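You operate a simulated robot arm through the tools that you are given. There is no shell and no other tool.

The job below is to be done with a simulated two-armed robot. You get a single attempt, and the scene is never put back.

TASK
Open the bottom drawer, put the blue pad in the inside of the bottom drawer, then shut the drawer. Then push the right counter door shut. Then open the right counter drawer, take the yellow block and put it in the inside of the right counter drawer and shut the drawer again. Then put the big orange block on the top of the grey bench. Then open the right trough lid, fetch the sanding block from the top of the paper-covered bench and set it on the top of the right lid and shut the lid again. Do these in the order given.

It is judged by the outcome, as a careful person would: the job done as asked, and still so three seconds after it is handed in. It fails if anything else is knocked over, pushed out of place, dropped, spilled or broken. Lids that push on must go on centred and level and be pressed home; caps that screw on are set level and turned clockwise until they are tight.

THE ROBOT
Two 6-joint arms with two-finger parallel grippers on one trunk, on a base that drives. Base frame: it is fixed to the floor where the robot stands at the start and does not move with it; the origin is under the middle of the robot, x ahead of it, y to its left, z up; the surface under the hand at the start is at about z = 880. Readings come in mm, rad, newtons and seconds.
The left shoulder is at the start at [50, 170, 1110], the right one opposite. With the tool pointing down near the work surface each hand reaches from about 500 to 960 mm from the robot's upright axis, wherever it stands, measured 20 degrees to its own side. Places, roughly: big orange block (30x8x8 cm) [-700, 1800, 900]; blue pad (6x6x5 cm) [-1800, 1200, 900]; bottom drawer [700, -300, 500]; inside of the bottom drawer [800, -400, 400]; inside of the right counter drawer [-2700, 6100, 700]; right counter door [-2500, 6500, 400]; right counter drawer [-2700, 6200, 700]; right trough lid [-3400, -2500, 900]; sanding block [-750, 1750, 1000]; top of the grey bench [-2500, 5400, 800]; top of the right lid [-3400, -2500, 900]; yellow block (10x7x3 cm) [-2600, 5400, 800]. Payload 1.57 kg a hand.
The tool frame of a hand sits at the grasp point between the pads (the TCP): z along the fingers, y along the line on which they close. The tips reach 30 mm beyond it. Largest opening 80 mm; finger width 17, thickness 12; the body of the gripper, 40 by 82 mm, starts 80 mm behind the TCP.
Orientation is told as [roll, pitch, yaw] about the base's x, y, z axes, in that order, counted from this pose: with the fingers straight down and closing along the base's y, the tool's x points along the base's -x, its y along +y and its z along -z.

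THE INTERFACE
- The arms move only by the tool play_rows. It takes "left_steps", "right_steps" or both (then of equal length, played together; a hand with none holds still); each is a list of rows, each a list of 7 numbers: the turn, a rotation vector about the tool's x, y, z in rad, then the shift along the tool's x, y, z in mm, then the closure in counts, from 0 (fully open) to 255 (shut). In form: [[ax, ay, az, dx, dy, dz, grip], ...]. A call has 1 to 20 rows; each row is the pose to reach, as a shift and turn from the pose commanded when the call began, along the tool's axes at that moment. Each row takes 0.2 s and may step no farther than 50 mm and 0.15 rad from the row before; otherwise, or with a gripper value out of range, the whole call is refused. Where a pose cannot be reached the arm comes as near as it can. A force on the tool above 40 N (or 10 N above the force at the start of the call, whichever is more), or a blocked arm, ends the call early, and 0.2 s more pass. Each finger travels about 72 mm/s and halts on what it meets, pressing with about 21 N; the grip force reading is that of the motor and also rises with nothing between the fingers. The clock runs only during rows and for 0.2 s after the last one: add rows that repeat a pose to give the fingers time. It gives the time, the measured TCP pose, the force on the tool (base axes), the opening and the grip force at its end, in the units of the frame above (readings bear some noise), with the torque about the TCP (base axes, N m) and any sound that the robot's microphone picked up, and new pictures: "pictures" is both (left out), scene, wrist or none (wrist: the cameras of the hands that moved).
- Cameras (640 x 400 px; columns grow to the right, rows downward): "scene" is now at [31.7, -2.4, 1670.6]; the picture's right is [0.00, -1.00, 0.00], its down [-0.81, -0.00, -0.58] and it looks along [0.58, 0.00, -0.81] (base axes); focal length 281 px, centre (320, 200). "left" rides on the left gripper at [72, 7, -122] in its tool frame; the picture's right is [-0.09, 1.00, 0.00], its down [-0.84, -0.08, -0.54] and it looks along [-0.54, -0.05, 0.84] (tool axes); focal length 238 px, centre (320, 200). "right" rides on the right gripper at [72, -7, -122] in its tool frame; the picture's right is [0.09, 1.00, 0.00], its down [-0.84, 0.08, -0.54] and it looks along [-0.54, 0.05, 0.84] (tool axes); focal length 238 px, centre (320, 200). There is no depth. A picture from a camera that has moved, and an enlarged one, comes with that camera's place and axes in the base frame and with its lens.
- move_column(by): slides the trunk up (or, below 0, down) by that many mm; the arms and the scene camera ride with it, the base frame stays. It gives what a move gives, with no picture.
- steer(legs): drives the robot by 1 to 6 legs, each [ahead, left, turn to the left] in mm, mm and rad, along the robot's own axes; the way and the turn of a leg run together, so that a leg with both is an arc; at most 1500 mm and 3.142 rad a leg. The arms and the cameras ride along, it lands a little off, and it stops where it bumps. It gives what a move gives, and a new picture of the scene camera.
- turn_head(pan, tilt): turns the head with the scene camera to pan (to the left, within 1.501 rad either way) and tilt (down, from -0.506 to 1.204), counted from straight ahead of the robot. It gives what a move gives, and a new picture of the scene camera.
- enlarge(camera, box): a new picture of the part [left, top, right, bottom] of that camera's present view, enlarged. It takes no simulated time.
- finish_job(): hands the job in; it is judged then, once.

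Nothing tells you exact positions but the pictures and the camera data. Unless the task says otherwise, let go and move clear before handing in.

The tools are called after "Call:" by a JSON object that holds its "fn" and its "kwargs". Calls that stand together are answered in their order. play_rows: Moves the arms, as the interface text tells. Its arguments: {"type":"object","properties":{"left_steps":{"type":"array","items":{"type":"array","items":{"type":"number"}}},"right_steps":{"type":"array","items":{"type":"array","items":{"type":"number"}}},"pictures":{"type":"string","enum":["both","scene","wrist","none"]}},"required":[]} The other tools are called the same way: move_column (by) slides the trunk up or down; steer (legs) drives the base; turn_head (pan, tilt) turns the head that bears the scene camera; enlarge (camera, box) takes an enlarged picture of a part of a camera's view; finish_job () hands the job in.

At the start:

```text
time: 0.0
left_position: [686.0, 386.2, 1000.7]
left_orientation: [-0.001, 0.0, 0.001]
left_wrist_force: [-0.2, 0.1, -0.1]
left_ft_torque: [0.01, 0.02, -0.03]
left_gripper_width: 80.2
left_grasp_force: 0.3
right_position: [535.0, -190.4, 999.0]
right_orientation: [0.001, -0.001, -0.002]
right_wrist_force: [-0.3, 0.1, 0.4]
right_ft_torque: [0.0, -0.04, -0.03]
right_gripper_width: 80.1
right_grasp_force: 0.1
trunk travel left (down, up): [-725.0, 245.0]
robot x, y, heading: [-1.6, -0.1, 0.005]
head pan, tilt: [0.005, 0.948]
```

scene: 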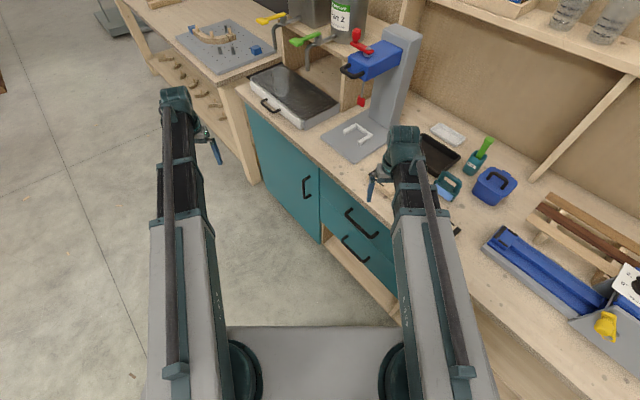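
right: 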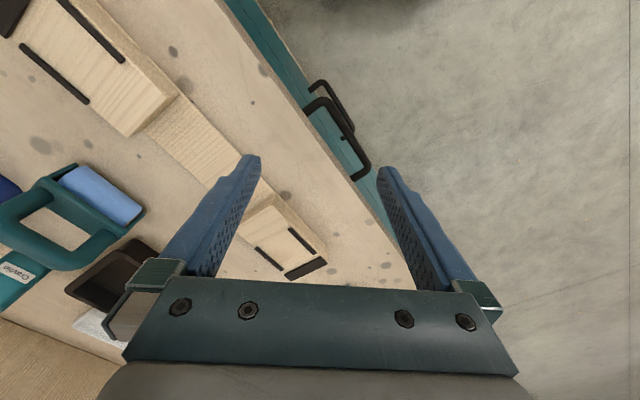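
left: 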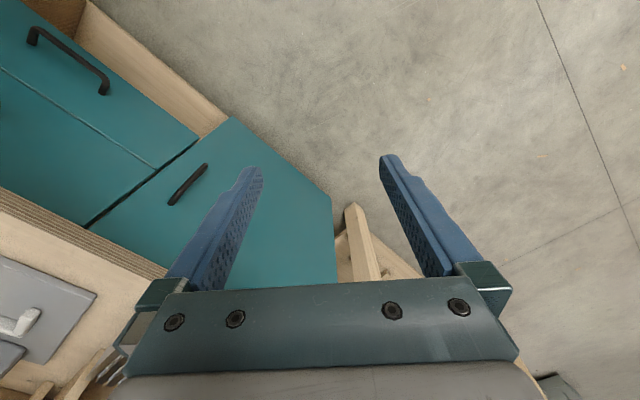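

I see a workbench set obliquely ahead of me, with a teal door and two teal drawers under it. I'll look around with the head before moving.

Call:
{"fn": "turn_head", "kwargs": {"pan": -0.3, "tilt": 0.9}}

Call:
{"fn": "turn_head", "kwargs": {"pan": 1.5, "tilt": 0.3}}

Call:
{"fn": "turn_head", "kwargs": {"pan": 0.4, "tilt": 0.3}}

Call:
{"fn": "turn_head", "kwargs": {"pan": -1.5, "tilt": 0.3}}

```text
time: 0.8
left_position: [685.6, 386.1, 999.7]
left_orientation: [0.001, -0.001, -0.001]
left_wrist_force: [-0.1, -0.1, -0.1]
left_ft_torque: [0.01, -0.01, 0.02]
left_gripper_width: 79.9
left_grasp_force: 0.1
right_position: [535.1, -191.0, 999.3]
right_orientation: [0.001, -0.001, 0.0]
right_wrist_force: [-0.2, -0.1, -0.6]
right_ft_torque: [0.0, -0.04, 0.02]
right_gripper_width: 79.7
right_grasp_force: 0.1
trunk travel left (down, up): [-725.0, 245.0]
robot x, y, heading: [0.1, 0.1, -0.002]
head pan, tilt: [-0.3, 0.901]
camera scene: at [31.0, -25.0, 1674.1], right [-0.29, -0.96, 0.0], down [-0.75, 0.23, -0.62], along [0.59, -0.18, -0.78], focal length 281 px, centre (320, 200)
```

scene: 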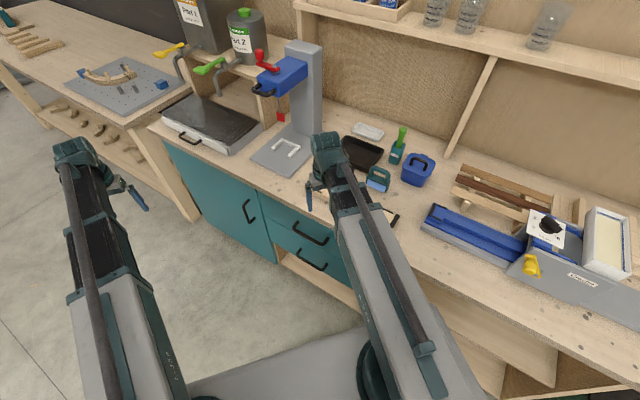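

```text
time: 2.6
left_position: [685.4, 384.1, 1000.5]
left_orientation: [-0.001, 0.001, 0.0]
left_wrist_force: [-0.7, -0.5, -0.1]
left_ft_torque: [-0.01, 0.0, 0.0]
left_gripper_width: 80.3
left_grasp_force: 0.0
right_position: [533.9, -191.3, 1000.3]
right_orientation: [0.001, 0.001, -0.001]
right_wrist_force: [0.2, 0.0, 0.2]
right_ft_torque: [-0.02, 0.01, -0.03]
right_gripper_width: 80.0
right_grasp_force: 0.1
trunk travel left (down, up): [-725.0, 245.0]
robot x, y, heading: [1.7, -2.4, 0.0]
head pan, tilt: [1.499, 0.3]
camera scene: at [-34.4, 90.4, 1726.4], right [1.0, -0.07, 0.0], down [-0.02, -0.3, -0.96], along [0.07, 0.95, -0.3], focal length 281 px, centre (320, 200)
```

scene: 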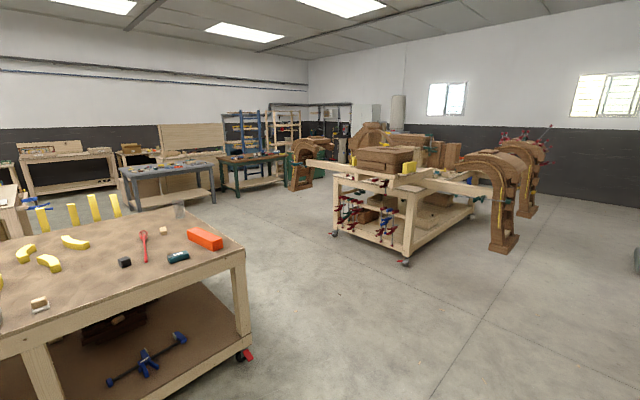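

```text
time: 3.9
left_position: [685.9, 385.8, 1000.0]
left_orientation: [0.0, 0.0, -0.001]
left_wrist_force: [-0.7, -0.5, 0.4]
left_ft_torque: [-0.03, -0.01, 0.05]
left_gripper_width: 80.2
left_grasp_force: 0.0
right_position: [534.6, -190.6, 1001.3]
right_orientation: [0.0, -0.001, -0.001]
right_wrist_force: [-0.3, -0.4, -0.2]
right_ft_torque: [0.0, 0.0, 0.01]
right_gripper_width: 80.3
right_grasp_force: 0.1
trunk travel left (down, up): [-725.0, 245.0]
robot x, y, heading: [-1.2, 1.3, 0.003]
head pan, tilt: [0.4, 0.3]
camera scene: at [44.8, 33.6, 1726.4], right [0.39, -0.92, 0.0], down [-0.27, -0.12, -0.96], along [0.88, 0.37, -0.3], focal length 281 px, centre (320, 200)
```

scene: 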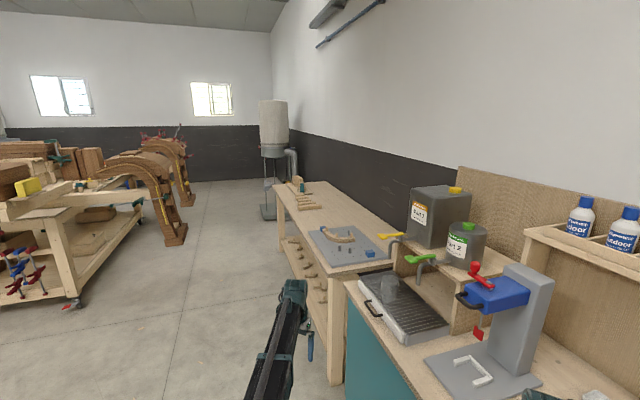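

```text
time: 5.8
left_position: [685.6, 385.1, 999.6]
left_orientation: [0.001, -0.001, -0.001]
left_wrist_force: [-0.3, 0.4, 0.6]
left_ft_torque: [-0.02, 0.02, -0.01]
left_gripper_width: 80.0
left_grasp_force: 0.1
right_position: [534.6, -192.2, 1000.1]
right_orientation: [0.001, 0.001, -0.002]
right_wrist_force: [0.3, 0.0, -0.2]
right_ft_torque: [-0.03, 0.0, -0.01]
right_gripper_width: 79.9
right_grasp_force: 0.1
trunk travel left (down, up): [-725.0, 245.0]
robot x, y, heading: [-1.6, -0.9, -0.002]
head pan, tilt: [-1.499, 0.3]
camera scene: at [-34.4, -95.9, 1726.4], right [-1.0, -0.07, 0.0], down [-0.02, 0.29, -0.96], along [0.07, -0.95, -0.3], focal length 281 px, centre (320, 200)
```

scene: 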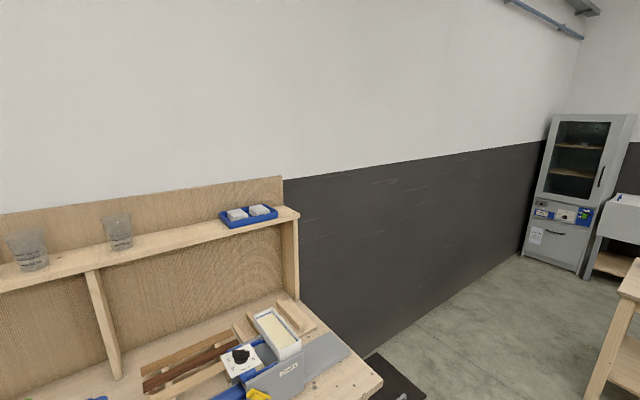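

The counter front runs at about 40° to my x axis, with the lower drawer's handle near (600, -170, 500). I'll back off along the counter's normal, turn to face the drawers and then look again.

Call:
{"fn": "steer", "kwargs": {"legs": [[-149, 267, 0], [0, 0, -0.863]]}}

Call:
{"fn": "turn_head", "kwargs": {"pan": 0.3, "tilt": 0.9}}

```text
time: 10.1
left_position: [586.7, -14.7, 999.7]
left_orientation: [0.001, 0.001, -0.875]
left_wrist_force: [-0.4, 0.2, 0.4]
left_ft_torque: [0.0, -0.01, 0.01]
left_gripper_width: 79.8
left_grasp_force: 0.2
right_position: [45.2, -267.9, 1000.7]
right_orientation: [0.0, 0.0, -0.876]
right_wrist_force: [-0.2, 0.7, -0.1]
right_ft_torque: [0.0, -0.03, 0.0]
right_gripper_width: 79.9
right_grasp_force: 0.0
trunk travel left (down, up): [-725.0, 245.0]
robot x, y, heading: [-148.1, 266.1, -0.875]
head pan, tilt: [-1.499, 0.3]
camera scene: at [-243.0, 228.7, 1726.4], right [-0.69, 0.72, 0.0], down [0.21, 0.2, -0.96], along [-0.69, -0.66, -0.3], focal length 281 px, centre (320, 200)
```

scene: 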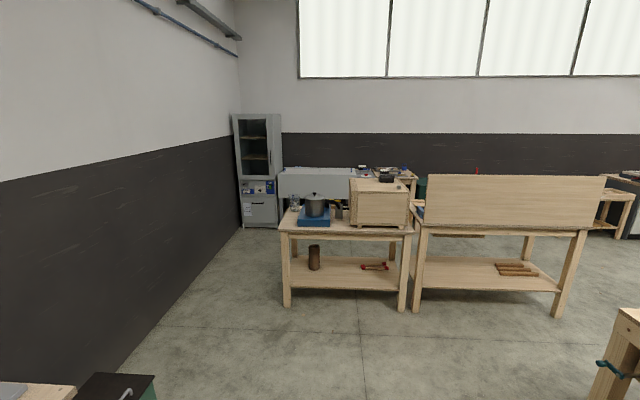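

```text
time: 11.9
left_position: [584.3, -15.6, 999.3]
left_orientation: [0.002, 0.0, -0.879]
left_wrist_force: [0.3, -0.2, -0.3]
left_ft_torque: [-0.04, -0.02, 0.02]
left_gripper_width: 80.0
left_grasp_force: 0.0
right_position: [44.8, -268.9, 999.5]
right_orientation: [0.0, 0.0, -0.879]
right_wrist_force: [-0.5, 0.2, 0.1]
right_ft_torque: [0.0, 0.0, -0.01]
right_gripper_width: 80.1
right_grasp_force: 0.1
trunk travel left (down, up): [-725.0, 245.0]
robot x, y, heading: [-146.4, 264.6, -0.883]
head pan, tilt: [0.3, 0.901]
camera scene: at [-112.3, 252.2, 1674.1], right [-0.55, -0.84, 0.0], down [-0.66, 0.43, -0.62], along [0.52, -0.34, -0.78], focal length 281 px, centre (320, 200)
```

scene: 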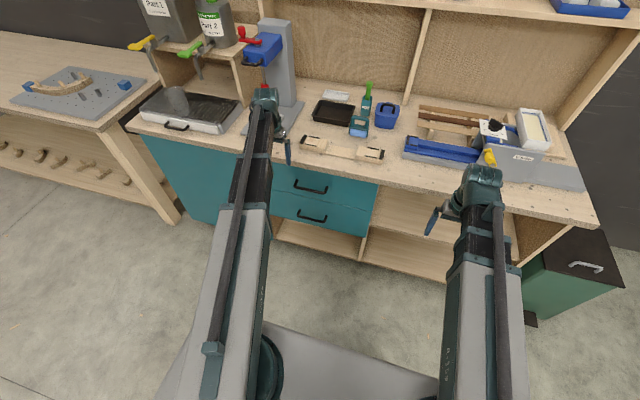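

I'm now squarely facing the counter, with two teal drawers below the worktop. I'll enlarge the view of the drawer handles.

Call:
{"fn": "enlarge", "kwargs": {"camera": "scene", "box": [230, 140, 390, 240]}}

Call:
{"fn": "enlarge", "kwargs": {"camera": "left", "box": [0, 0, 640, 400]}}

```text
4.00 times, centred on (310, 190) of scene
camera zoom: at [-112.3, 252.2, 1674.1], right [-0.55, -0.84, 0.0], down [-0.66, 0.43, -0.62], along [0.52, -0.34, -0.78], focal length 1123 px, centre (360, 240)
```

zoom: 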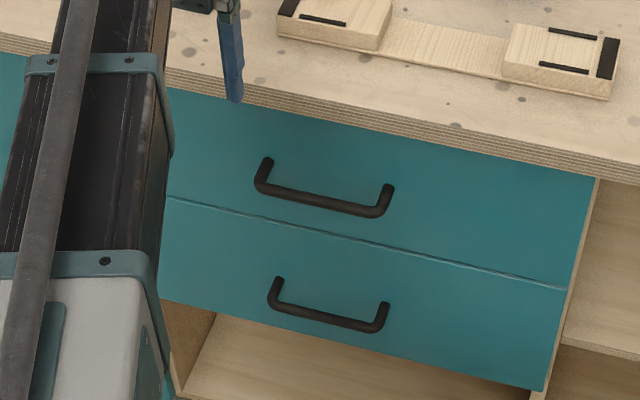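

```text
1.00 times, centred on (320, 200) of left (not enlarged: the box is as wide or as high as the picture)
camera zoom: at [544.1, 44.9, 1121.3], right [0.82, 0.57, 0.0], down [0.48, -0.69, 0.54], along [0.31, -0.45, -0.84], focal length 238 px, centre (320, 200)
```

zoom: 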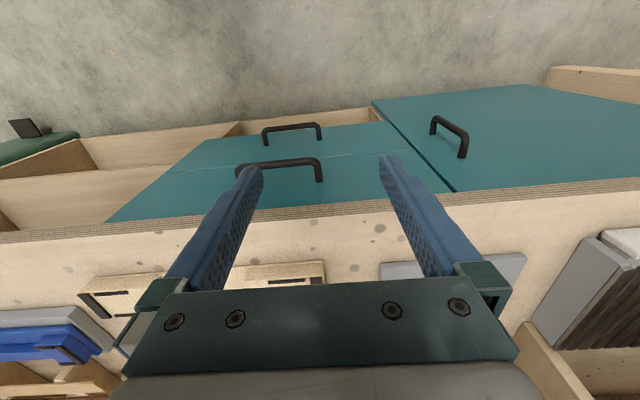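

The two views agree on the lower handle bar's centre: about (585, -150, 504). I'll lower the trunk, then turn the left hand so its fingers point at the drawer and close vertically.

Call:
{"fn": "move_column", "kwargs": {"by": -400}}

Call:
{"fn": "play_rows", "kwargs": {"left_steps": [[-0.0806, -0.0806, 0.0806, 6, 0, -6, 0], [-0.161, -0.161, 0.161, 12, 0, -12, 0], [-0.242, -0.242, 0.242, 18, 0, -18, 0], [-0.322, -0.322, 0.322, 24, 0, -24, 0], [-0.403, -0.403, 0.403, 30, 0, -30, 0], [-0.484, -0.484, 0.484, 36, 0, -36, 0], [-0.564, -0.564, 0.564, 42, 0, -42, 0], [-0.645, -0.645, 0.645, 48, 0, -48, 0], [-0.725, -0.725, 0.725, 54, 0, -54, 0], [-0.806, -0.806, 0.806, 60, 0, -60, 0], [-0.887, -0.887, 0.887, 66, 0, -60, 0], [-0.967, -0.967, 0.967, 72, 0, -60, 0], [-1.048, -1.048, 1.048, 78, 0, -60, 0], [-1.128, -1.128, 1.128, 84, 0, -60, 0], [-1.209, -1.209, 1.209, 90, 0, -60, 0]]}}

```text
time: 15.8
left_position: [585.1, -14.3, 599.7]
left_orientation: [-0.001, 0.0, -0.879]
left_wrist_force: [0.3, -0.3, 0.4]
left_ft_torque: [-0.02, 0.0, -0.02]
left_gripper_width: 80.0
left_grasp_force: 0.2
right_position: [45.4, -268.7, 599.4]
right_orientation: [0.0, -0.001, -0.878]
right_wrist_force: [0.0, 1.0, -0.1]
right_ft_torque: [-0.02, 0.0, 0.0]
right_gripper_width: 79.7
right_grasp_force: 0.0
trunk travel left (down, up): [-325.0, 645.0]
robot x, y, heading: [-145.3, 264.8, -0.881]
head pan, tilt: [0.3, 0.901]
```

```text
time: 18.9
left_position: [543.7, 42.3, 806.5]
left_orientation: [1.514, -0.038, -2.436]
left_wrist_force: [-0.6, -0.4, -0.6]
left_ft_torque: [-0.01, -0.01, 0.0]
left_gripper_width: 80.1
left_grasp_force: 0.0
left hand out of reach, approached as far as the arm can: row 1, 2, 3, 5, 6, 7, 8, 9, 10, 11, 12, 13, 14, 15
right_position: [44.8, -268.2, 599.9]
right_orientation: [0.0, 0.0, -0.877]
right_wrist_force: [-0.3, 0.4, 0.1]
right_ft_torque: [-0.02, 0.0, 0.01]
right_gripper_width: 79.8
right_grasp_force: 0.1
trunk travel left (down, up): [-325.0, 645.0]
robot x, y, heading: [-148.3, 265.4, -0.879]
head pan, tilt: [0.3, 0.901]
camera scene: at [-112.3, 252.3, 1274.1], right [-0.55, -0.84, 0.0], down [-0.66, 0.43, -0.62], along [0.52, -0.34, -0.78], focal length 281 px, centre (320, 200)
camera left: at [520.0, 183.0, 817.8], right [-0.01, -0.08, 1.0], down [-0.99, -0.13, -0.02], along [0.13, -0.99, -0.08], focal length 238 px, centre (320, 200)
```

scene: 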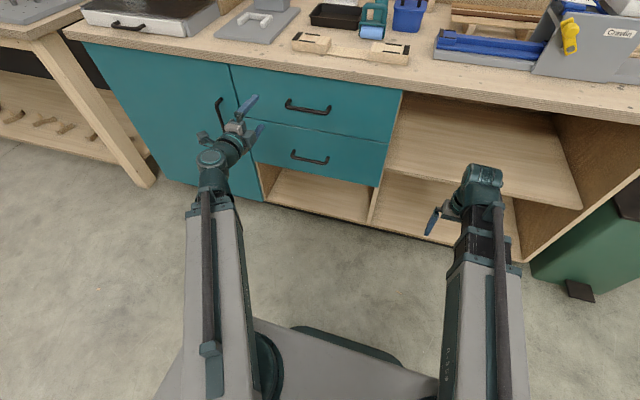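
left: 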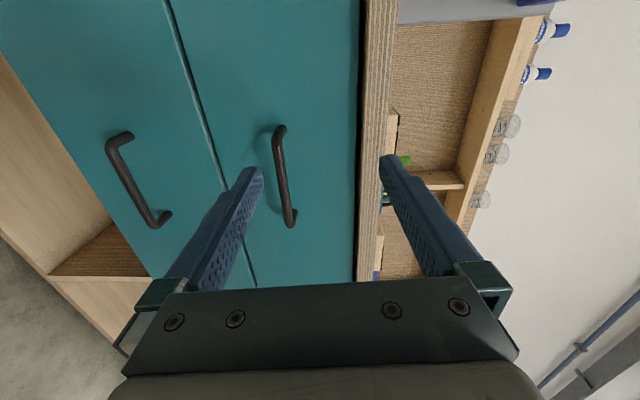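

The horizontal pose is reachable only about 100 mm above shoulder height. I'll lower the trunk further so that height meets the handle.

Call:
{"fn": "move_column", "kwargs": {"by": -300}}

Call:
{"fn": "play_rows", "kwargs": {"left_steps": [[0, 0, 0, -15, 0, 0, 0], [0, 0, 0, -30, 0, 0, 0], [0, 0, 0, -45, 0, 0, 0], [0, 0, 0, -60, 0, 0, 0], [0, 0, 0, -80, 0, 20, 0]]}}

```text
time: 21.9
left_position: [544.5, 41.8, 507.3]
left_orientation: [1.512, -0.037, -2.437]
left_wrist_force: [-0.2, 0.0, 0.7]
left_ft_torque: [-0.02, -0.03, -0.02]
left_gripper_width: 80.0
left_grasp_force: 0.2
right_position: [46.2, -268.3, 300.6]
right_orientation: [0.0, 0.001, -0.881]
right_wrist_force: [-0.2, -0.2, 1.1]
right_ft_torque: [0.07, 0.0, 0.0]
right_gripper_width: 79.8
right_grasp_force: 0.0
trunk travel left (down, up): [-25.0, 945.0]
robot x, y, heading: [-149.1, 265.8, -0.881]
head pan, tilt: [0.3, 0.901]
```

```text
time: 23.1
left_position: [511.2, -32.1, 507.7]
left_orientation: [1.512, -0.035, -2.438]
left_wrist_force: [0.9, -0.3, -0.1]
left_ft_torque: [0.01, -0.02, 0.04]
left_gripper_width: 80.0
left_grasp_force: 0.0
left hand out of reach, approached as far as the arm can: row 1, 2, 3, 4, 5
right_position: [46.2, -268.5, 299.6]
right_orientation: [0.0, -0.001, -0.878]
right_wrist_force: [0.6, 0.9, 0.1]
right_ft_torque: [-0.03, 0.02, -0.02]
right_gripper_width: 80.0
right_grasp_force: 0.1
trunk travel left (down, up): [-25.0, 945.0]
robot x, y, heading: [-147.2, 266.9, -0.878]
head pan, tilt: [0.3, 0.901]
camera scene: at [-112.3, 252.4, 974.1], right [-0.55, -0.84, 0.0], down [-0.66, 0.43, -0.62], along [0.52, -0.34, -0.78], focal length 281 px, centre (320, 200)
camera left: at [487.1, 107.9, 517.6], right [0.0, -0.08, 1.0], down [-0.99, -0.13, -0.01], along [0.13, -0.99, -0.08], focal length 238 px, centre (320, 200)
```

scene: 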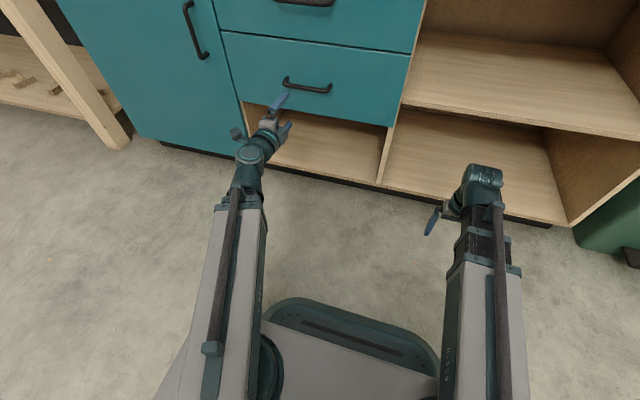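
left: 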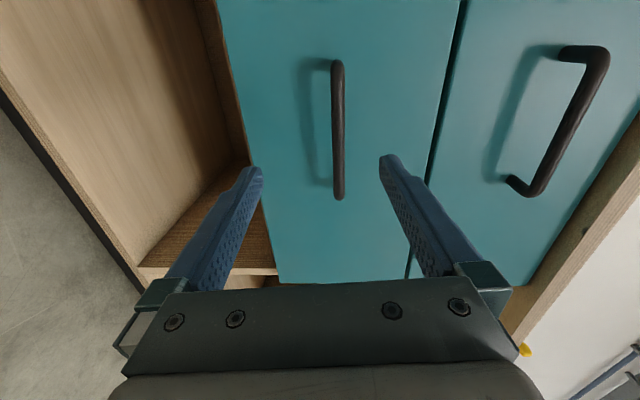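

The hand is near handle height, but the arm says out of reach, so I'll test whether the command is held at an unreachable pose by shifting up.

Call:
{"fn": "play_rows", "kwargs": {"left_steps": [[0, 0, 0, 0, 30, 0, 0], [0, 0, 0, 0, 60, 0, 0], [0, 0, 0, 0, 90, 0, 0], [0, 0, 0, 0, 120, 0, 0]], "pictures": "none"}}

```text
time: 24.1
left_position: [511.2, -32.0, 506.4]
left_orientation: [1.512, -0.036, -2.439]
left_wrist_force: [0.0, -0.8, 0.2]
left_ft_torque: [-0.02, 0.02, 0.0]
left_gripper_width: 80.1
left_grasp_force: 0.1
left hand out of reach, approached as far as the arm can: row 1, 2, 3, 4
right_position: [45.5, -267.2, 298.8]
right_orientation: [-0.001, 0.0, -0.877]
right_wrist_force: [0.3, -0.5, -0.1]
right_ft_torque: [0.02, -0.01, 0.0]
right_gripper_width: 80.0
right_grasp_force: 0.1
trunk travel left (down, up): [-25.0, 945.0]
robot x, y, heading: [-147.7, 265.8, -0.875]
head pan, tilt: [0.3, 0.901]
```

The command does persist below reach, so I'll go up another 30 mm to bring the two together.

Call:
{"fn": "play_rows", "kwargs": {"left_steps": [[0, 0, 0, 0, 20, 0, 0], [0, 0, 0, 0, 35, 0, 0], [0, 0, 0, 0, 35, 0, 0]]}}

```text
time: 24.9
left_position: [512.2, -31.8, 507.4]
left_orientation: [1.509, -0.036, -2.438]
left_wrist_force: [-0.6, 0.8, 0.6]
left_ft_torque: [0.0, -0.01, 0.03]
left_gripper_width: 80.2
left_grasp_force: 0.1
left hand out of reach, approached as far as the arm can: row 1, 2, 3
right_position: [46.2, -268.5, 300.6]
right_orientation: [0.0, -0.001, -0.88]
right_wrist_force: [0.1, 0.5, 0.1]
right_ft_torque: [-0.06, 0.0, -0.01]
right_gripper_width: 80.1
right_grasp_force: 0.0
trunk travel left (down, up): [-25.0, 945.0]
robot x, y, heading: [-152.6, 264.8, -0.876]
head pan, tilt: [0.3, 0.901]
camera scene: at [-112.3, 252.3, 974.1], right [-0.55, -0.84, 0.0], down [-0.66, 0.43, -0.62], along [0.52, -0.34, -0.78], focal length 281 px, centre (320, 200)
camera left: at [487.1, 108.0, 517.7], right [0.0, -0.08, 1.0], down [-0.99, -0.13, -0.01], along [0.13, -0.99, -0.08], focal length 238 px, centre (320, 200)
```

scene: 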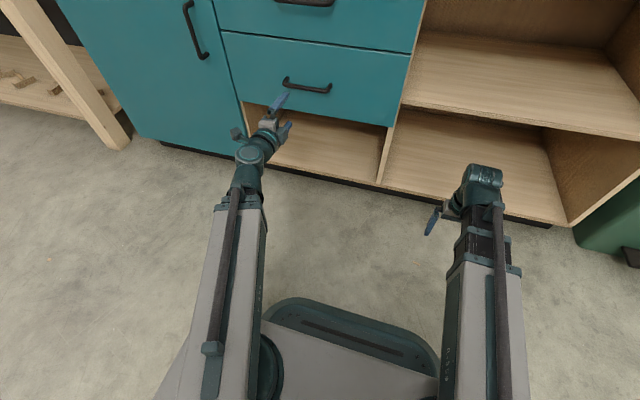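
left: 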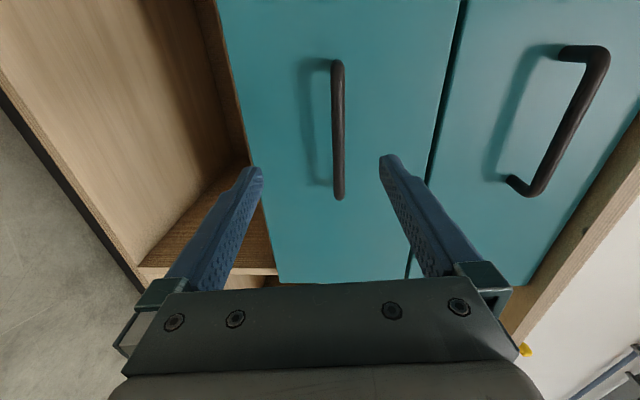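

Still flagged, so I'll probe in larger steps to find where the pose becomes reachable.

Call:
{"fn": "play_rows", "kwargs": {"left_steps": [[0, 0, 0, 0, 20, 20, 0], [0, 0, 0, 0, 40, 40, 0], [0, 0, 0, 0, 40, 60, 0], [0, 0, 0, 0, 40, 70, 0]], "pictures": "none"}}

```text
time: 25.9
left_position: [556.8, -85.6, 507.2]
left_orientation: [1.513, -0.036, -2.436]
left_wrist_force: [1.6, -0.2, 0.8]
left_ft_torque: [-0.02, 0.0, -0.01]
left_gripper_width: 80.1
left_grasp_force: 0.2
left hand out of reach, approached as far as the arm can: row 1, 2, 3, 4
right_position: [44.9, -268.5, 301.6]
right_orientation: [-0.001, 0.0, -0.879]
right_wrist_force: [0.5, 0.1, 0.0]
right_ft_torque: [0.0, 0.01, -0.01]
right_gripper_width: 80.0
right_grasp_force: 0.0
trunk travel left (down, up): [-25.0, 945.0]
robot x, y, heading: [-150.7, 269.3, -0.878]
head pan, tilt: [0.3, 0.901]
```

The height stays exactly 507 while horizontal commands are followed, so I'll push the command up further to see whether it's a lower limit.

Call:
{"fn": "play_rows", "kwargs": {"left_steps": [[0, 0, 0, 0, 40, 0, 0], [0, 0, 0, 0, 80, 0, 0], [0, 0, 0, 0, 120, 0, 0]], "pictures": "none"}}

```text
time: 26.8
left_position: [556.9, -84.8, 506.9]
left_orientation: [1.512, -0.036, -2.434]
left_wrist_force: [0.7, -0.2, 0.2]
left_ft_torque: [0.0, -0.03, -0.02]
left_gripper_width: 79.9
left_grasp_force: 0.1
left hand out of reach, approached as far as the arm can: row 1, 2, 3
right_position: [44.5, -267.5, 300.3]
right_orientation: [-0.001, 0.0, -0.878]
right_wrist_force: [0.1, -0.4, 0.1]
right_ft_torque: [-0.02, 0.02, -0.01]
right_gripper_width: 80.2
right_grasp_force: 0.0
trunk travel left (down, up): [-25.0, 945.0]
robot x, y, heading: [-149.1, 265.1, -0.878]
head pan, tilt: [0.3, 0.901]
```

Vertical commands had no effect, so I'll test the right hand, still pointing down, for vertical freedom, and at the same time command the left up by 100 mm in one go.

Call:
{"fn": "play_rows", "kwargs": {"right_steps": [[0, 0, 0, 0, 0, -40, 0], [0, 0, 0, 0, 0, -80, 0], [0, 0, 0, 0, 0, -80, 0]], "left_steps": [[0, 0, 0, 0, 40, 0, 0], [0, 0, 0, 0, 80, 0, 0], [0, 0, 0, 0, 120, 0, 0]], "pictures": "none"}}

```text
time: 27.6
left_position: [556.6, -84.6, 507.2]
left_orientation: [1.512, -0.037, -2.435]
left_wrist_force: [-0.3, 0.2, -0.3]
left_ft_torque: [0.01, 0.0, -0.01]
left_gripper_width: 80.0
left_grasp_force: 0.1
left hand out of reach, approached as far as the arm can: row 1, 2, 3
right_position: [44.2, -268.0, 298.7]
right_orientation: [-0.001, 0.0, -0.878]
right_wrist_force: [-0.8, 1.0, -0.3]
right_ft_torque: [0.02, 0.01, 0.02]
right_gripper_width: 80.1
right_grasp_force: 0.0
right hand out of reach, approached as far as the arm can: row 1, 2, 3
trunk travel left (down, up): [-25.0, 945.0]
robot x, y, heading: [-147.9, 266.0, -0.882]
head pan, tilt: [0.3, 0.901]
```

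The right hand can't go up either. I'll test going down.

Call:
{"fn": "play_rows", "kwargs": {"right_steps": [[0, 0, 0, 0, 0, 40, 0], [0, 0, 0, 0, 0, 80, 0], [0, 0, 0, 0, 0, 120, 0], [0, 0, 0, 0, 0, 140, 0]], "pictures": "none"}}

```text
time: 28.6
left_position: [557.5, -84.7, 507.6]
left_orientation: [1.514, -0.037, -2.437]
left_wrist_force: [-0.1, 0.4, 0.6]
left_ft_torque: [0.02, -0.04, -0.03]
left_gripper_width: 80.0
left_grasp_force: 0.1
right_position: [45.6, -268.0, 299.7]
right_orientation: [0.0, 0.001, -0.877]
right_wrist_force: [-1.3, -0.3, -0.2]
right_ft_torque: [0.04, 0.04, -0.03]
right_gripper_width: 79.9
right_grasp_force: 0.2
right hand out of reach, approached as far as the arm can: row 1, 2, 3, 4
trunk travel left (down, up): [-25.0, 945.0]
robot x, y, heading: [-146.5, 263.7, -0.877]
head pan, tilt: [0.3, 0.901]
```

Now it is clear: the wrist height is fixed to the trunk, so height is set only with the column. I'll look with the left wrist camera to refine the bar's height.

Call:
{"fn": "enlarge", "kwargs": {"camera": "left", "box": [200, 0, 520, 200]}}

```text
2.00 times, centred on (360, 100) of left
camera zoom: at [532.6, 55.3, 517.7], right [-0.01, -0.08, 1.0], down [-0.99, -0.13, -0.02], along [0.13, -0.99, -0.08], focal length 477 px, centre (240, 400)
```

zoom: 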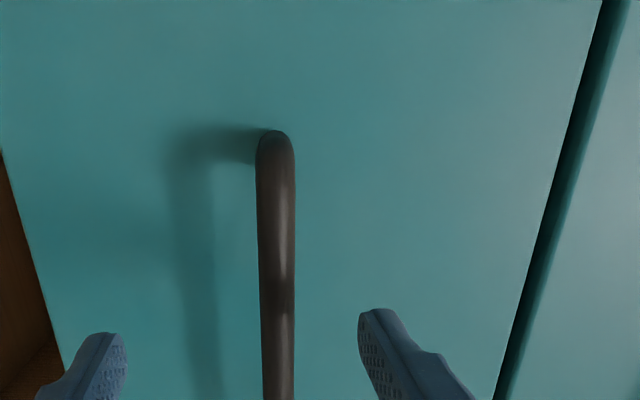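

Close up, the bar is at z ≈ 517. I'll raise the column 10 mm and move the open left hand forward toward the bar.

Call:
{"fn": "move_column", "kwargs": {"by": 10}}

Call:
{"fn": "play_rows", "kwargs": {"left_steps": [[0, 0, 0, -5, 0, 20, 0], [0, 0, 0, -10, 0, 35, 0], [0, 0, 0, -10, 0, 48, 0]]}}

```text
time: 29.1
left_position: [557.1, -84.2, 516.7]
left_orientation: [1.513, -0.037, -2.437]
left_wrist_force: [-0.3, -0.5, 0.4]
left_ft_torque: [0.01, 0.02, 0.04]
left_gripper_width: 80.0
left_grasp_force: 0.1
right_position: [45.5, -268.1, 309.5]
right_orientation: [0.001, 0.0, -0.878]
right_wrist_force: [0.2, -0.7, 0.6]
right_ft_torque: [0.0, 0.0, -0.01]
right_gripper_width: 80.1
right_grasp_force: 0.0
trunk travel left (down, up): [-35.0, 935.0]
robot x, y, heading: [-149.2, 262.7, -0.875]
head pan, tilt: [0.3, 0.901]
```

```text
time: 29.9
left_position: [580.5, -126.9, 516.6]
left_orientation: [1.509, -0.035, -2.433]
left_wrist_force: [-0.1, 0.0, 0.0]
left_ft_torque: [0.0, 0.01, 0.04]
left_gripper_width: 80.1
left_grasp_force: 0.0
right_position: [46.4, -268.7, 310.8]
right_orientation: [-0.002, 0.001, -0.878]
right_wrist_force: [-0.3, 0.4, -0.5]
right_ft_torque: [0.02, -0.01, 0.01]
right_gripper_width: 80.4
right_grasp_force: 0.1
trunk travel left (down, up): [-35.0, 935.0]
robot x, y, heading: [-147.1, 266.1, -0.876]
head pan, tilt: [0.3, 0.901]
camera scene: at [-112.3, 252.3, 984.1], right [-0.55, -0.84, 0.0], down [-0.66, 0.43, -0.62], along [0.52, -0.34, -0.78], focal length 281 px, centre (320, 200)
camera left: at [556.5, 12.3, 527.4], right [0.0, -0.08, 1.0], down [-0.99, -0.13, -0.01], along [0.13, -0.99, -0.08], focal length 238 px, centre (320, 200)
```

scene: 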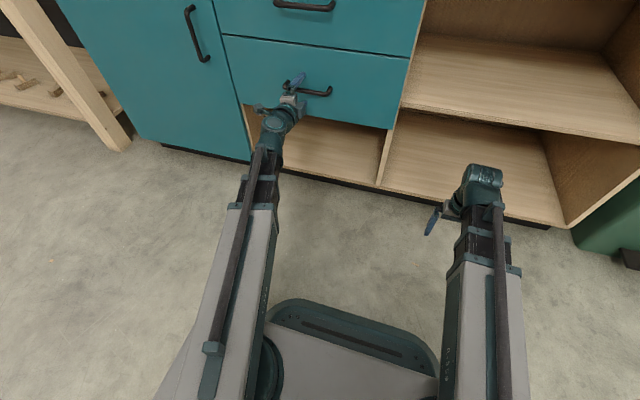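
left: 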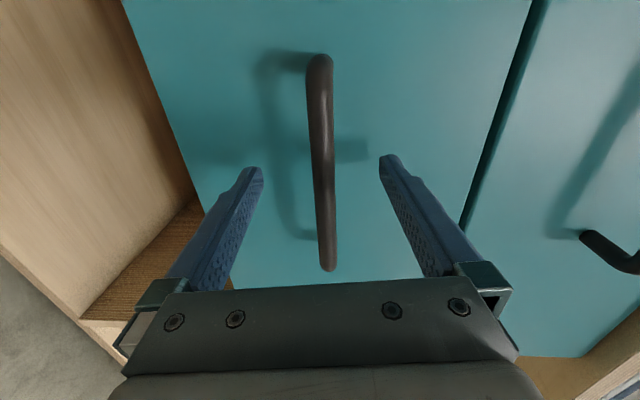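

The bar sits between the fingers and the hand is reachable now. I'll advance 15 mm and close on it.

Call:
{"fn": "play_rows", "kwargs": {"left_steps": [[0, 0, 0, 0, 0, 8, 0], [0, 0, 0, 0, 0, 15, 0], [0, 0, 0, 0, 0, 15, 100], [0, 0, 0, 0, 0, 15, 180], [0, 0, 0, 0, 0, 15, 230], [0, 0, 0, 0, 0, 15, 230], [0, 0, 0, 0, 0, 15, 230]], "pictures": "wrist"}}

```text
time: 31.5
left_position: [588.7, -139.8, 517.9]
left_orientation: [1.512, -0.038, -2.437]
left_wrist_force: [1.5, -0.1, 9.8]
left_ft_torque: [0.13, -0.01, 0.11]
left_gripper_width: 16.0
left_grasp_force: 4.6
right_position: [45.2, -268.5, 310.0]
right_orientation: [0.001, -0.001, -0.879]
right_wrist_force: [0.3, -0.3, -0.4]
right_ft_torque: [-0.01, -0.01, -0.01]
right_gripper_width: 80.0
right_grasp_force: 0.0
trunk travel left (down, up): [-35.0, 935.0]
robot x, y, heading: [-147.9, 263.3, -0.879]
head pan, tilt: [0.3, 0.901]
camera left: at [565.5, 0.7, 528.1], right [0.0, -0.08, 1.0], down [-0.99, -0.13, -0.01], along [0.13, -0.99, -0.08], focal length 238 px, centre (320, 200)
```

left: 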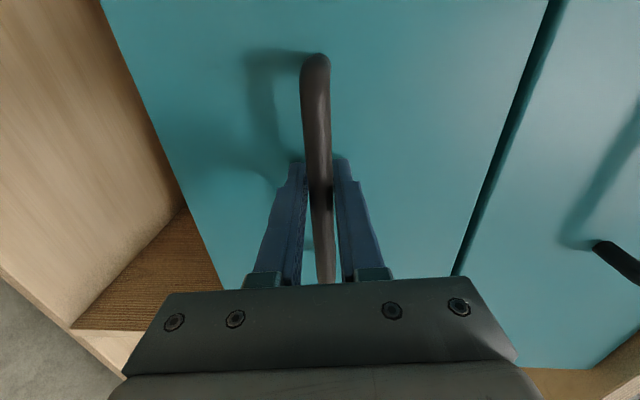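

The bar is gripped. I'll pull the drawer open by driving backward, starting with 100 mm.

Call:
{"fn": "steer", "kwargs": {"legs": [[-100, 0, 0]]}}

```text
time: 32.7
left_position: [525.9, -63.2, 517.5]
left_orientation: [1.512, -0.036, -2.435]
left_wrist_force: [-0.9, -2.5, 9.1]
left_ft_torque: [0.11, 0.01, 0.02]
left_gripper_width: 15.9
left_grasp_force: 4.9
right_position: [-19.3, -190.7, 309.8]
right_orientation: [0.001, -0.001, -0.877]
right_wrist_force: [-0.2, 0.5, 0.0]
right_ft_torque: [0.01, 0.02, 0.02]
right_gripper_width: 80.0
right_grasp_force: 0.1
trunk travel left (down, up): [-35.0, 935.0]
robot x, y, heading: [-213.8, 341.4, -0.873]
head pan, tilt: [0.3, 0.901]
camera scene: at [-176.9, 329.6, 984.2], right [-0.55, -0.84, 0.0], down [-0.66, 0.43, -0.62], along [0.52, -0.34, -0.78], focal length 281 px, centre (320, 200)
```

scene: 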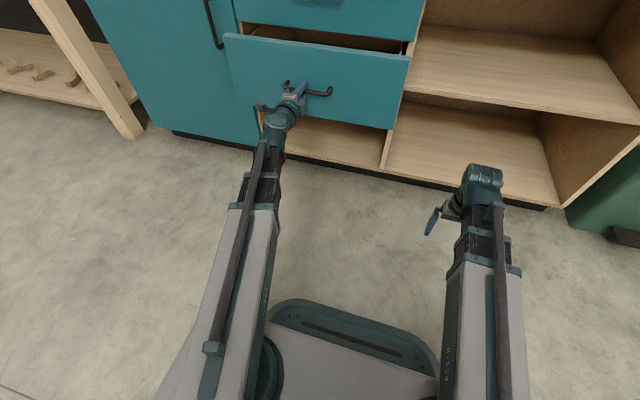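

The drawer is sliding out. I'll pull 150 mm more.

Call:
{"fn": "steer", "kwargs": {"legs": [[-150, 0, 0]]}}

```text
time: 34.1
left_position: [428.5, 53.7, 517.0]
left_orientation: [1.51, -0.037, -2.437]
left_wrist_force: [-0.9, -1.1, 9.4]
left_ft_torque: [0.11, 0.01, 0.01]
left_gripper_width: 15.8
left_grasp_force: 5.0
right_position: [-115.3, -74.5, 310.3]
right_orientation: [0.0, 0.0, -0.879]
right_wrist_force: [-0.2, 0.1, 0.8]
right_ft_torque: [-0.01, -0.03, -0.05]
right_gripper_width: 80.0
right_grasp_force: 0.1
trunk travel left (down, up): [-35.0, 935.0]
robot x, y, heading: [-308.1, 458.1, -0.879]
head pan, tilt: [0.3, 0.901]
camera scene: at [-273.3, 445.9, 984.2], right [-0.55, -0.84, 0.0], down [-0.66, 0.43, -0.62], along [0.52, -0.34, -0.78], focal length 281 px, centre (320, 200)
```

scene: 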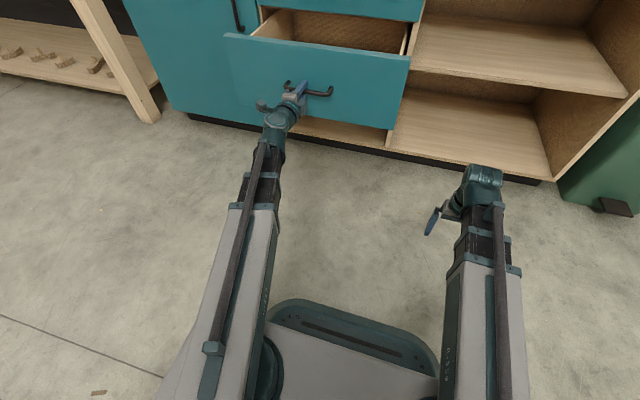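

The drawer is open about 250 mm. I'll release the bar, back the base away, and raise the trunk.

Call:
{"fn": "play_rows", "kwargs": {"left_steps": [[0, 0, 0, 0, 0, 0, 100], [0, 0, 0, 0, 0, 0, 0], [0, 0, 0, 0, 0, 0, 0], [0, 0, 0, 0, 0, 0, 0], [0, 0, 0, 0, 0, -20, 0], [0, 0, 0, 0, 0, -40, 0]]}}

Call:
{"fn": "steer", "kwargs": {"legs": [[-150, 0, 0]]}}

```text
time: 35.5
left_position: [403.2, 83.8, 516.7]
left_orientation: [1.516, -0.037, -2.436]
left_wrist_force: [-0.4, 0.1, 0.3]
left_ft_torque: [0.02, -0.02, 0.02]
left_gripper_width: 79.9
left_grasp_force: 0.1
right_position: [-115.2, -75.2, 309.8]
right_orientation: [-0.002, -0.001, -0.878]
right_wrist_force: [-0.9, -0.2, 0.1]
right_ft_torque: [0.03, 0.01, 0.01]
right_gripper_width: 79.9
right_grasp_force: 0.1
trunk travel left (down, up): [-35.0, 935.0]
robot x, y, heading: [-310.0, 462.3, -0.883]
head pan, tilt: [0.3, 0.901]
camera scene: at [-272.7, 445.6, 984.1], right [-0.55, -0.84, 0.0], down [-0.66, 0.43, -0.62], along [0.52, -0.34, -0.78], focal length 281 px, centre (320, 200)
camera left: at [378.8, 223.9, 527.8], right [-0.01, -0.08, 1.0], down [-0.99, -0.13, -0.02], along [0.13, -0.99, -0.08], focal length 238 px, centre (320, 200)
```

scene: 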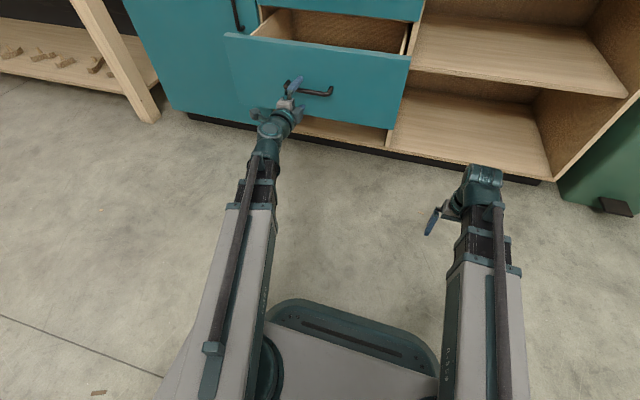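
left: 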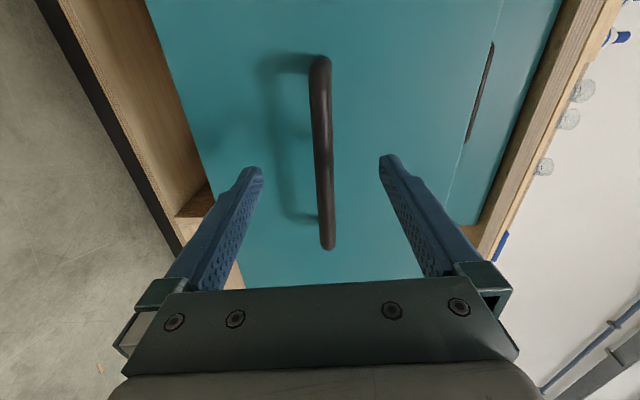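

```text
time: 36.8
left_position: [306.6, 198.8, 517.3]
left_orientation: [1.516, -0.036, -2.438]
left_wrist_force: [-0.4, 0.3, 0.7]
left_ft_torque: [-0.02, -0.02, -0.01]
left_gripper_width: 79.9
left_grasp_force: 0.1
right_position: [-211.6, 41.2, 310.6]
right_orientation: [-0.001, -0.002, -0.877]
right_wrist_force: [0.2, 0.4, 0.0]
right_ft_torque: [-0.01, 0.03, 0.02]
right_gripper_width: 80.1
right_grasp_force: 0.2
trunk travel left (down, up): [-35.0, 935.0]
robot x, y, heading: [-406.7, 576.3, -0.878]
head pan, tilt: [0.3, 0.901]
camera scene: at [-368.4, 560.9, 984.1], right [-0.55, -0.84, 0.0], down [-0.66, 0.43, -0.62], along [0.52, -0.34, -0.78], focal length 281 px, centre (320, 200)
```

scene: 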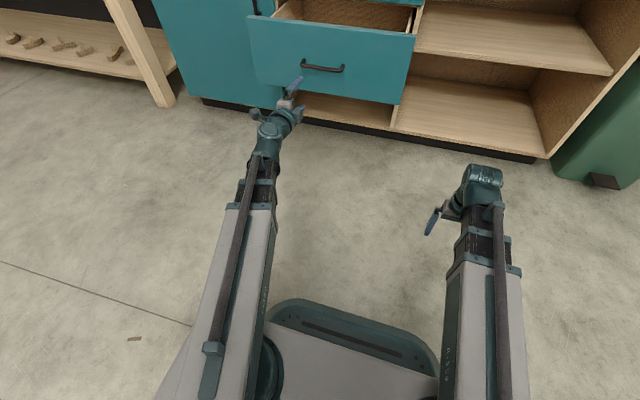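

The drawer stayed open. Now I'll raise the trunk and turn the left hand back to pointing down.

Call:
{"fn": "move_column", "kwargs": {"by": 790}}

Call:
{"fn": "play_rows", "kwargs": {"left_steps": [[0.0806, 0.0806, -0.0806, 0, -14, 0, 0], [0.161, 0.161, -0.161, 0, -28, 0, 0], [0.242, 0.242, -0.242, 0, -42, 0, 0], [0.322, 0.322, -0.322, 0, -56, 0, 0], [0.403, 0.403, -0.403, 0, -70, 0, 0], [0.484, 0.484, -0.484, 0, -84, 0, 0], [0.564, 0.564, -0.564, 0, -98, 0, 0], [0.645, 0.645, -0.645, 0, -112, 0, 0], [0.725, 0.725, -0.725, 0, -126, 0, 0], [0.806, 0.806, -0.806, 0, -140, 0, 0], [0.887, 0.887, -0.887, 0, -154, 0, 0], [0.967, 0.967, -0.967, 0, -168, 0, 0], [1.048, 1.048, -1.048, 0, -182, 0, 0], [1.128, 1.128, -1.128, 0, -196, 0, 0], [1.209, 1.209, -1.209, 0, -207, 0, 0]], "pictures": "none"}}

Call:
{"fn": "turn_head", "kwargs": {"pan": 0, "tilt": 0.8}}

Call:
{"fn": "steer", "kwargs": {"legs": [[0, 0, -3.138]]}}

```text
refused: 790 is not a number from -400 to 400
```

```text
time: 40.0
left_position: [294.0, 204.0, 309.9]
left_orientation: [-0.037, 0.056, -0.866]
left_wrist_force: [0.0, -0.2, -0.1]
left_ft_torque: [-0.01, 0.0, -0.01]
left_gripper_width: 80.1
left_grasp_force: 0.0
left hand out of reach, approached as far as the arm can: row 2, 3, 4, 5, 6, 7, 8, 9, 10, 11, 12, 13, 14
right_position: [-212.5, 40.0, 309.0]
right_orientation: [-0.001, 0.001, -0.877]
right_wrist_force: [0.3, 0.5, 0.3]
right_ft_torque: [0.01, -0.02, 0.02]
right_gripper_width: 80.1
right_grasp_force: 0.0
trunk travel left (down, up): [-35.0, 935.0]
robot x, y, heading: [-400.3, 573.1, -0.876]
head pan, tilt: [0.3, 0.901]
```

```text
time: 40.8
left_position: [293.9, 202.5, 310.5]
left_orientation: [-0.037, 0.055, -0.866]
left_wrist_force: [-0.2, 0.4, -0.1]
left_ft_torque: [-0.01, -0.01, -0.04]
left_gripper_width: 80.0
left_grasp_force: 0.1
right_position: [-211.7, 40.1, 309.9]
right_orientation: [0.0, 0.0, -0.878]
right_wrist_force: [0.1, 1.1, 0.2]
right_ft_torque: [-0.01, -0.01, 0.02]
right_gripper_width: 79.8
right_grasp_force: 0.0
trunk travel left (down, up): [-35.0, 935.0]
robot x, y, heading: [-407.1, 575.9, -0.874]
head pan, tilt: [0.0, 0.799]
camera scene: at [-380.1, 540.1, 992.0], right [-0.77, -0.64, 0.0], down [-0.46, 0.55, -0.7], along [0.45, -0.54, -0.72], focal length 281 px, centre (320, 200)
```

scene: 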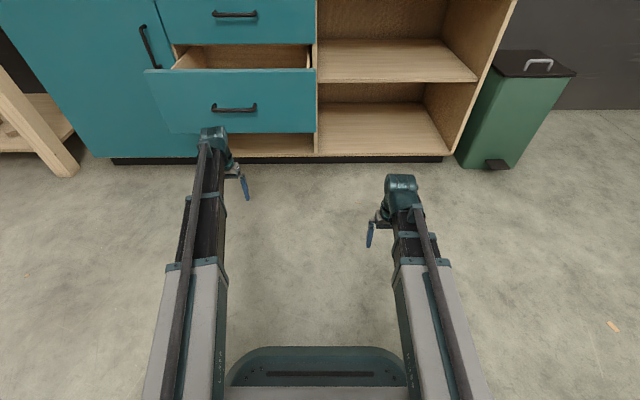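

```text
time: 48.5
left_position: [-1108.7, 938.3, 310.3]
left_orientation: [-0.037, 0.055, 2.285]
left_wrist_force: [-0.7, -0.8, 0.2]
left_ft_torque: [0.02, -0.02, -0.01]
left_gripper_width: 79.5
left_grasp_force: 0.1
right_position: [-604.8, 1106.3, 310.5]
right_orientation: [0.0, -0.001, 2.274]
right_wrist_force: [0.5, 0.0, 0.8]
right_ft_torque: [-0.02, -0.02, -0.02]
right_gripper_width: 80.0
right_grasp_force: 0.0
trunk travel left (down, up): [-35.0, 935.0]
robot x, y, heading: [-405.9, 577.6, 2.275]
head pan, tilt: [0.0, 0.799]
camera scene: at [-432.5, 602.5, 992.0], right [0.76, 0.65, 0.0], down [0.46, -0.55, -0.7], along [-0.45, 0.53, -0.72], focal length 281 px, centre (320, 200)
```

scene: 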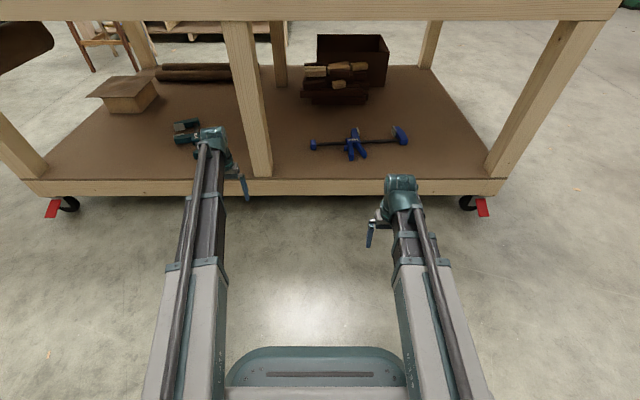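

I'm now facing the paper-covered bench. I'll raise the trunk so the hands clear the bench top and look at what's on it.

Call:
{"fn": "move_column", "kwargs": {"by": 400}}

Call:
{"fn": "move_column", "kwargs": {"by": 390}}

Call:
{"fn": "turn_head", "kwargs": {"pan": 0.3, "tilt": 0.6}}

Call:
{"fn": "turn_head", "kwargs": {"pan": -0.4, "tilt": 0.6}}

```text
time: 52.4
left_position: [-1108.8, 938.0, 710.4]
left_orientation: [-0.037, 0.056, 2.285]
left_wrist_force: [-0.3, -0.2, 0.7]
left_ft_torque: [0.04, 0.04, 0.03]
left_gripper_width: 80.0
left_grasp_force: 0.1
right_position: [-604.2, 1105.9, 709.0]
right_orientation: [-0.001, 0.0, 2.274]
right_wrist_force: [-0.2, 0.5, -1.0]
right_ft_torque: [-0.02, 0.05, 0.01]
right_gripper_width: 80.0
right_grasp_force: 0.1
trunk travel left (down, up): [-435.0, 535.0]
robot x, y, heading: [-406.0, 571.1, 2.274]
head pan, tilt: [0.0, 0.799]
```

```text
time: 56.1
left_position: [-1107.3, 939.8, 1100.5]
left_orientation: [-0.038, 0.056, 2.285]
left_wrist_force: [0.0, -0.2, 0.6]
left_ft_torque: [0.0, -0.01, 0.02]
left_gripper_width: 80.0
left_grasp_force: 0.1
right_position: [-604.8, 1106.3, 1099.7]
right_orientation: [0.0, -0.002, 2.274]
right_wrist_force: [0.0, 0.0, -0.7]
right_ft_torque: [-0.01, 0.03, -0.03]
right_gripper_width: 79.8
right_grasp_force: 0.0
trunk travel left (down, up): [-825.0, 145.0]
robot x, y, heading: [-403.2, 574.7, 2.274]
head pan, tilt: [0.0, 0.799]
```

```text
time: 56.9
left_position: [-1107.4, 938.3, 1100.3]
left_orientation: [-0.037, 0.056, 2.286]
left_wrist_force: [0.8, -0.2, 0.0]
left_ft_torque: [-0.02, 0.02, 0.02]
left_gripper_width: 79.8
left_grasp_force: 0.1
right_position: [-604.6, 1104.8, 1099.3]
right_orientation: [0.0, 0.0, 2.274]
right_wrist_force: [0.8, 0.3, 0.5]
right_ft_torque: [0.05, 0.0, 0.03]
right_gripper_width: 80.0
right_grasp_force: 0.0
trunk travel left (down, up): [-825.0, 145.0]
robot x, y, heading: [-404.8, 572.3, 2.278]
head pan, tilt: [0.3, 0.6]
camera scene: at [-454.9, 588.6, 1798.8], right [0.54, 0.84, 0.0], down [0.48, -0.3, -0.82], along [-0.69, 0.44, -0.57], focal length 281 px, centre (320, 200)
```

scene: 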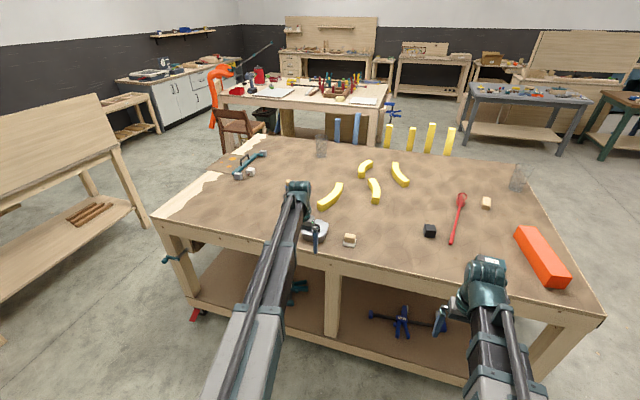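

```text
time: 58.0
left_position: [-1107.2, 939.0, 1100.8]
left_orientation: [-0.038, 0.056, 2.283]
left_wrist_force: [-0.3, 0.1, 0.8]
left_ft_torque: [-0.01, 0.0, 0.0]
left_gripper_width: 80.3
left_grasp_force: 0.1
right_position: [-604.7, 1105.9, 1100.0]
right_orientation: [-0.001, 0.0, 2.274]
right_wrist_force: [-0.2, -0.7, 0.2]
right_ft_torque: [0.04, 0.02, 0.02]
right_gripper_width: 80.0
right_grasp_force: 0.0
trunk travel left (down, up): [-825.0, 145.0]
robot x, y, heading: [-406.4, 575.3, 2.275]
head pan, tilt: [-0.4, 0.6]
camera scene: at [-406.9, 625.4, 1798.9], right [0.95, 0.3, 0.0], down [0.17, -0.54, -0.83], along [-0.25, 0.79, -0.56], focal length 281 px, centre (320, 200)
```

scene: 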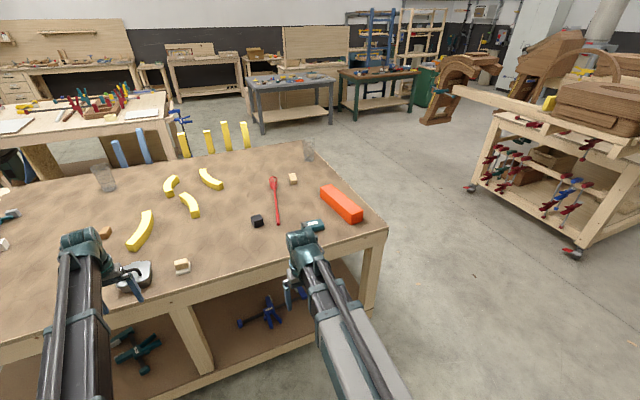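

The bench holds wooden arcs, small blocks and the orange block, and the pad may be hidden behind the left hand. I'll enlarge and pan further.

Call:
{"fn": "turn_head", "kwargs": {"pan": 0.5, "tilt": 0.6}}

Call:
{"fn": "enlarge", "kwargs": {"camera": "scene", "box": [200, 120, 440, 270]}}

Call:
{"fn": "enlarge", "kwargs": {"camera": "scene", "box": [440, 120, 640, 245]}}

```text
time: 59.2
left_position: [-1109.1, 937.8, 1100.7]
left_orientation: [-0.035, 0.054, 2.284]
left_wrist_force: [0.1, 0.3, -0.1]
left_ft_torque: [0.02, -0.01, 0.02]
left_gripper_width: 80.0
left_grasp_force: 0.1
right_position: [-603.3, 1106.1, 1100.0]
right_orientation: [-0.002, 0.0, 2.274]
right_wrist_force: [0.4, -0.4, 0.0]
right_ft_torque: [0.0, -0.01, 0.0]
right_gripper_width: 80.0
right_grasp_force: 0.1
trunk travel left (down, up): [-825.0, 145.0]
robot x, y, heading: [-402.8, 571.8, 2.276]
head pan, tilt: [0.499, 0.6]
camera scene: at [-462.8, 573.0, 1798.9], right [0.36, 0.93, 0.0], down [0.53, -0.2, -0.83], along [-0.77, 0.3, -0.56], focal length 281 px, centre (320, 200)
```

scene: 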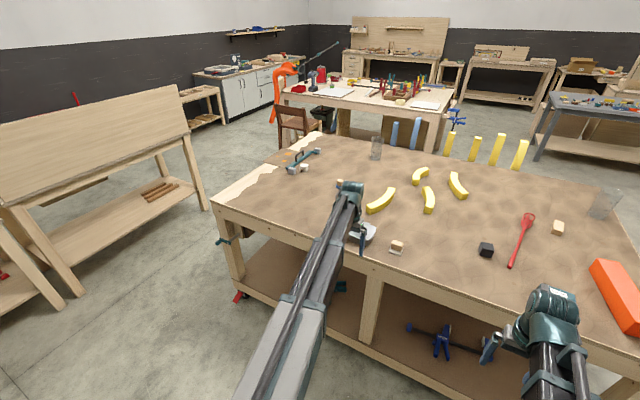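

```text
2.67 times, centred on (320, 195) of scene
camera zoom: at [-462.8, 573.0, 1798.9], right [0.36, 0.93, 0.0], down [0.53, -0.2, -0.83], along [-0.77, 0.3, -0.56], focal length 748 px, centre (320, 213)
```

zoom: 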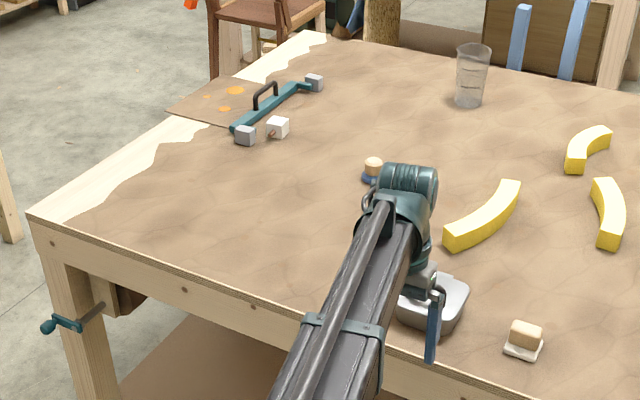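

```text
3.20 times, centred on (540, 182) of scene
camera zoom: at [-462.8, 573.0, 1798.9], right [0.36, 0.93, 0.0], down [0.53, -0.2, -0.83], along [-0.77, 0.3, -0.56], focal length 898 px, centre (-384, 256)
```

zoom: 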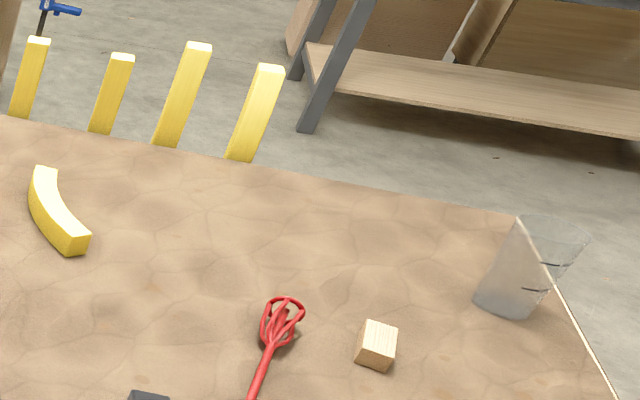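

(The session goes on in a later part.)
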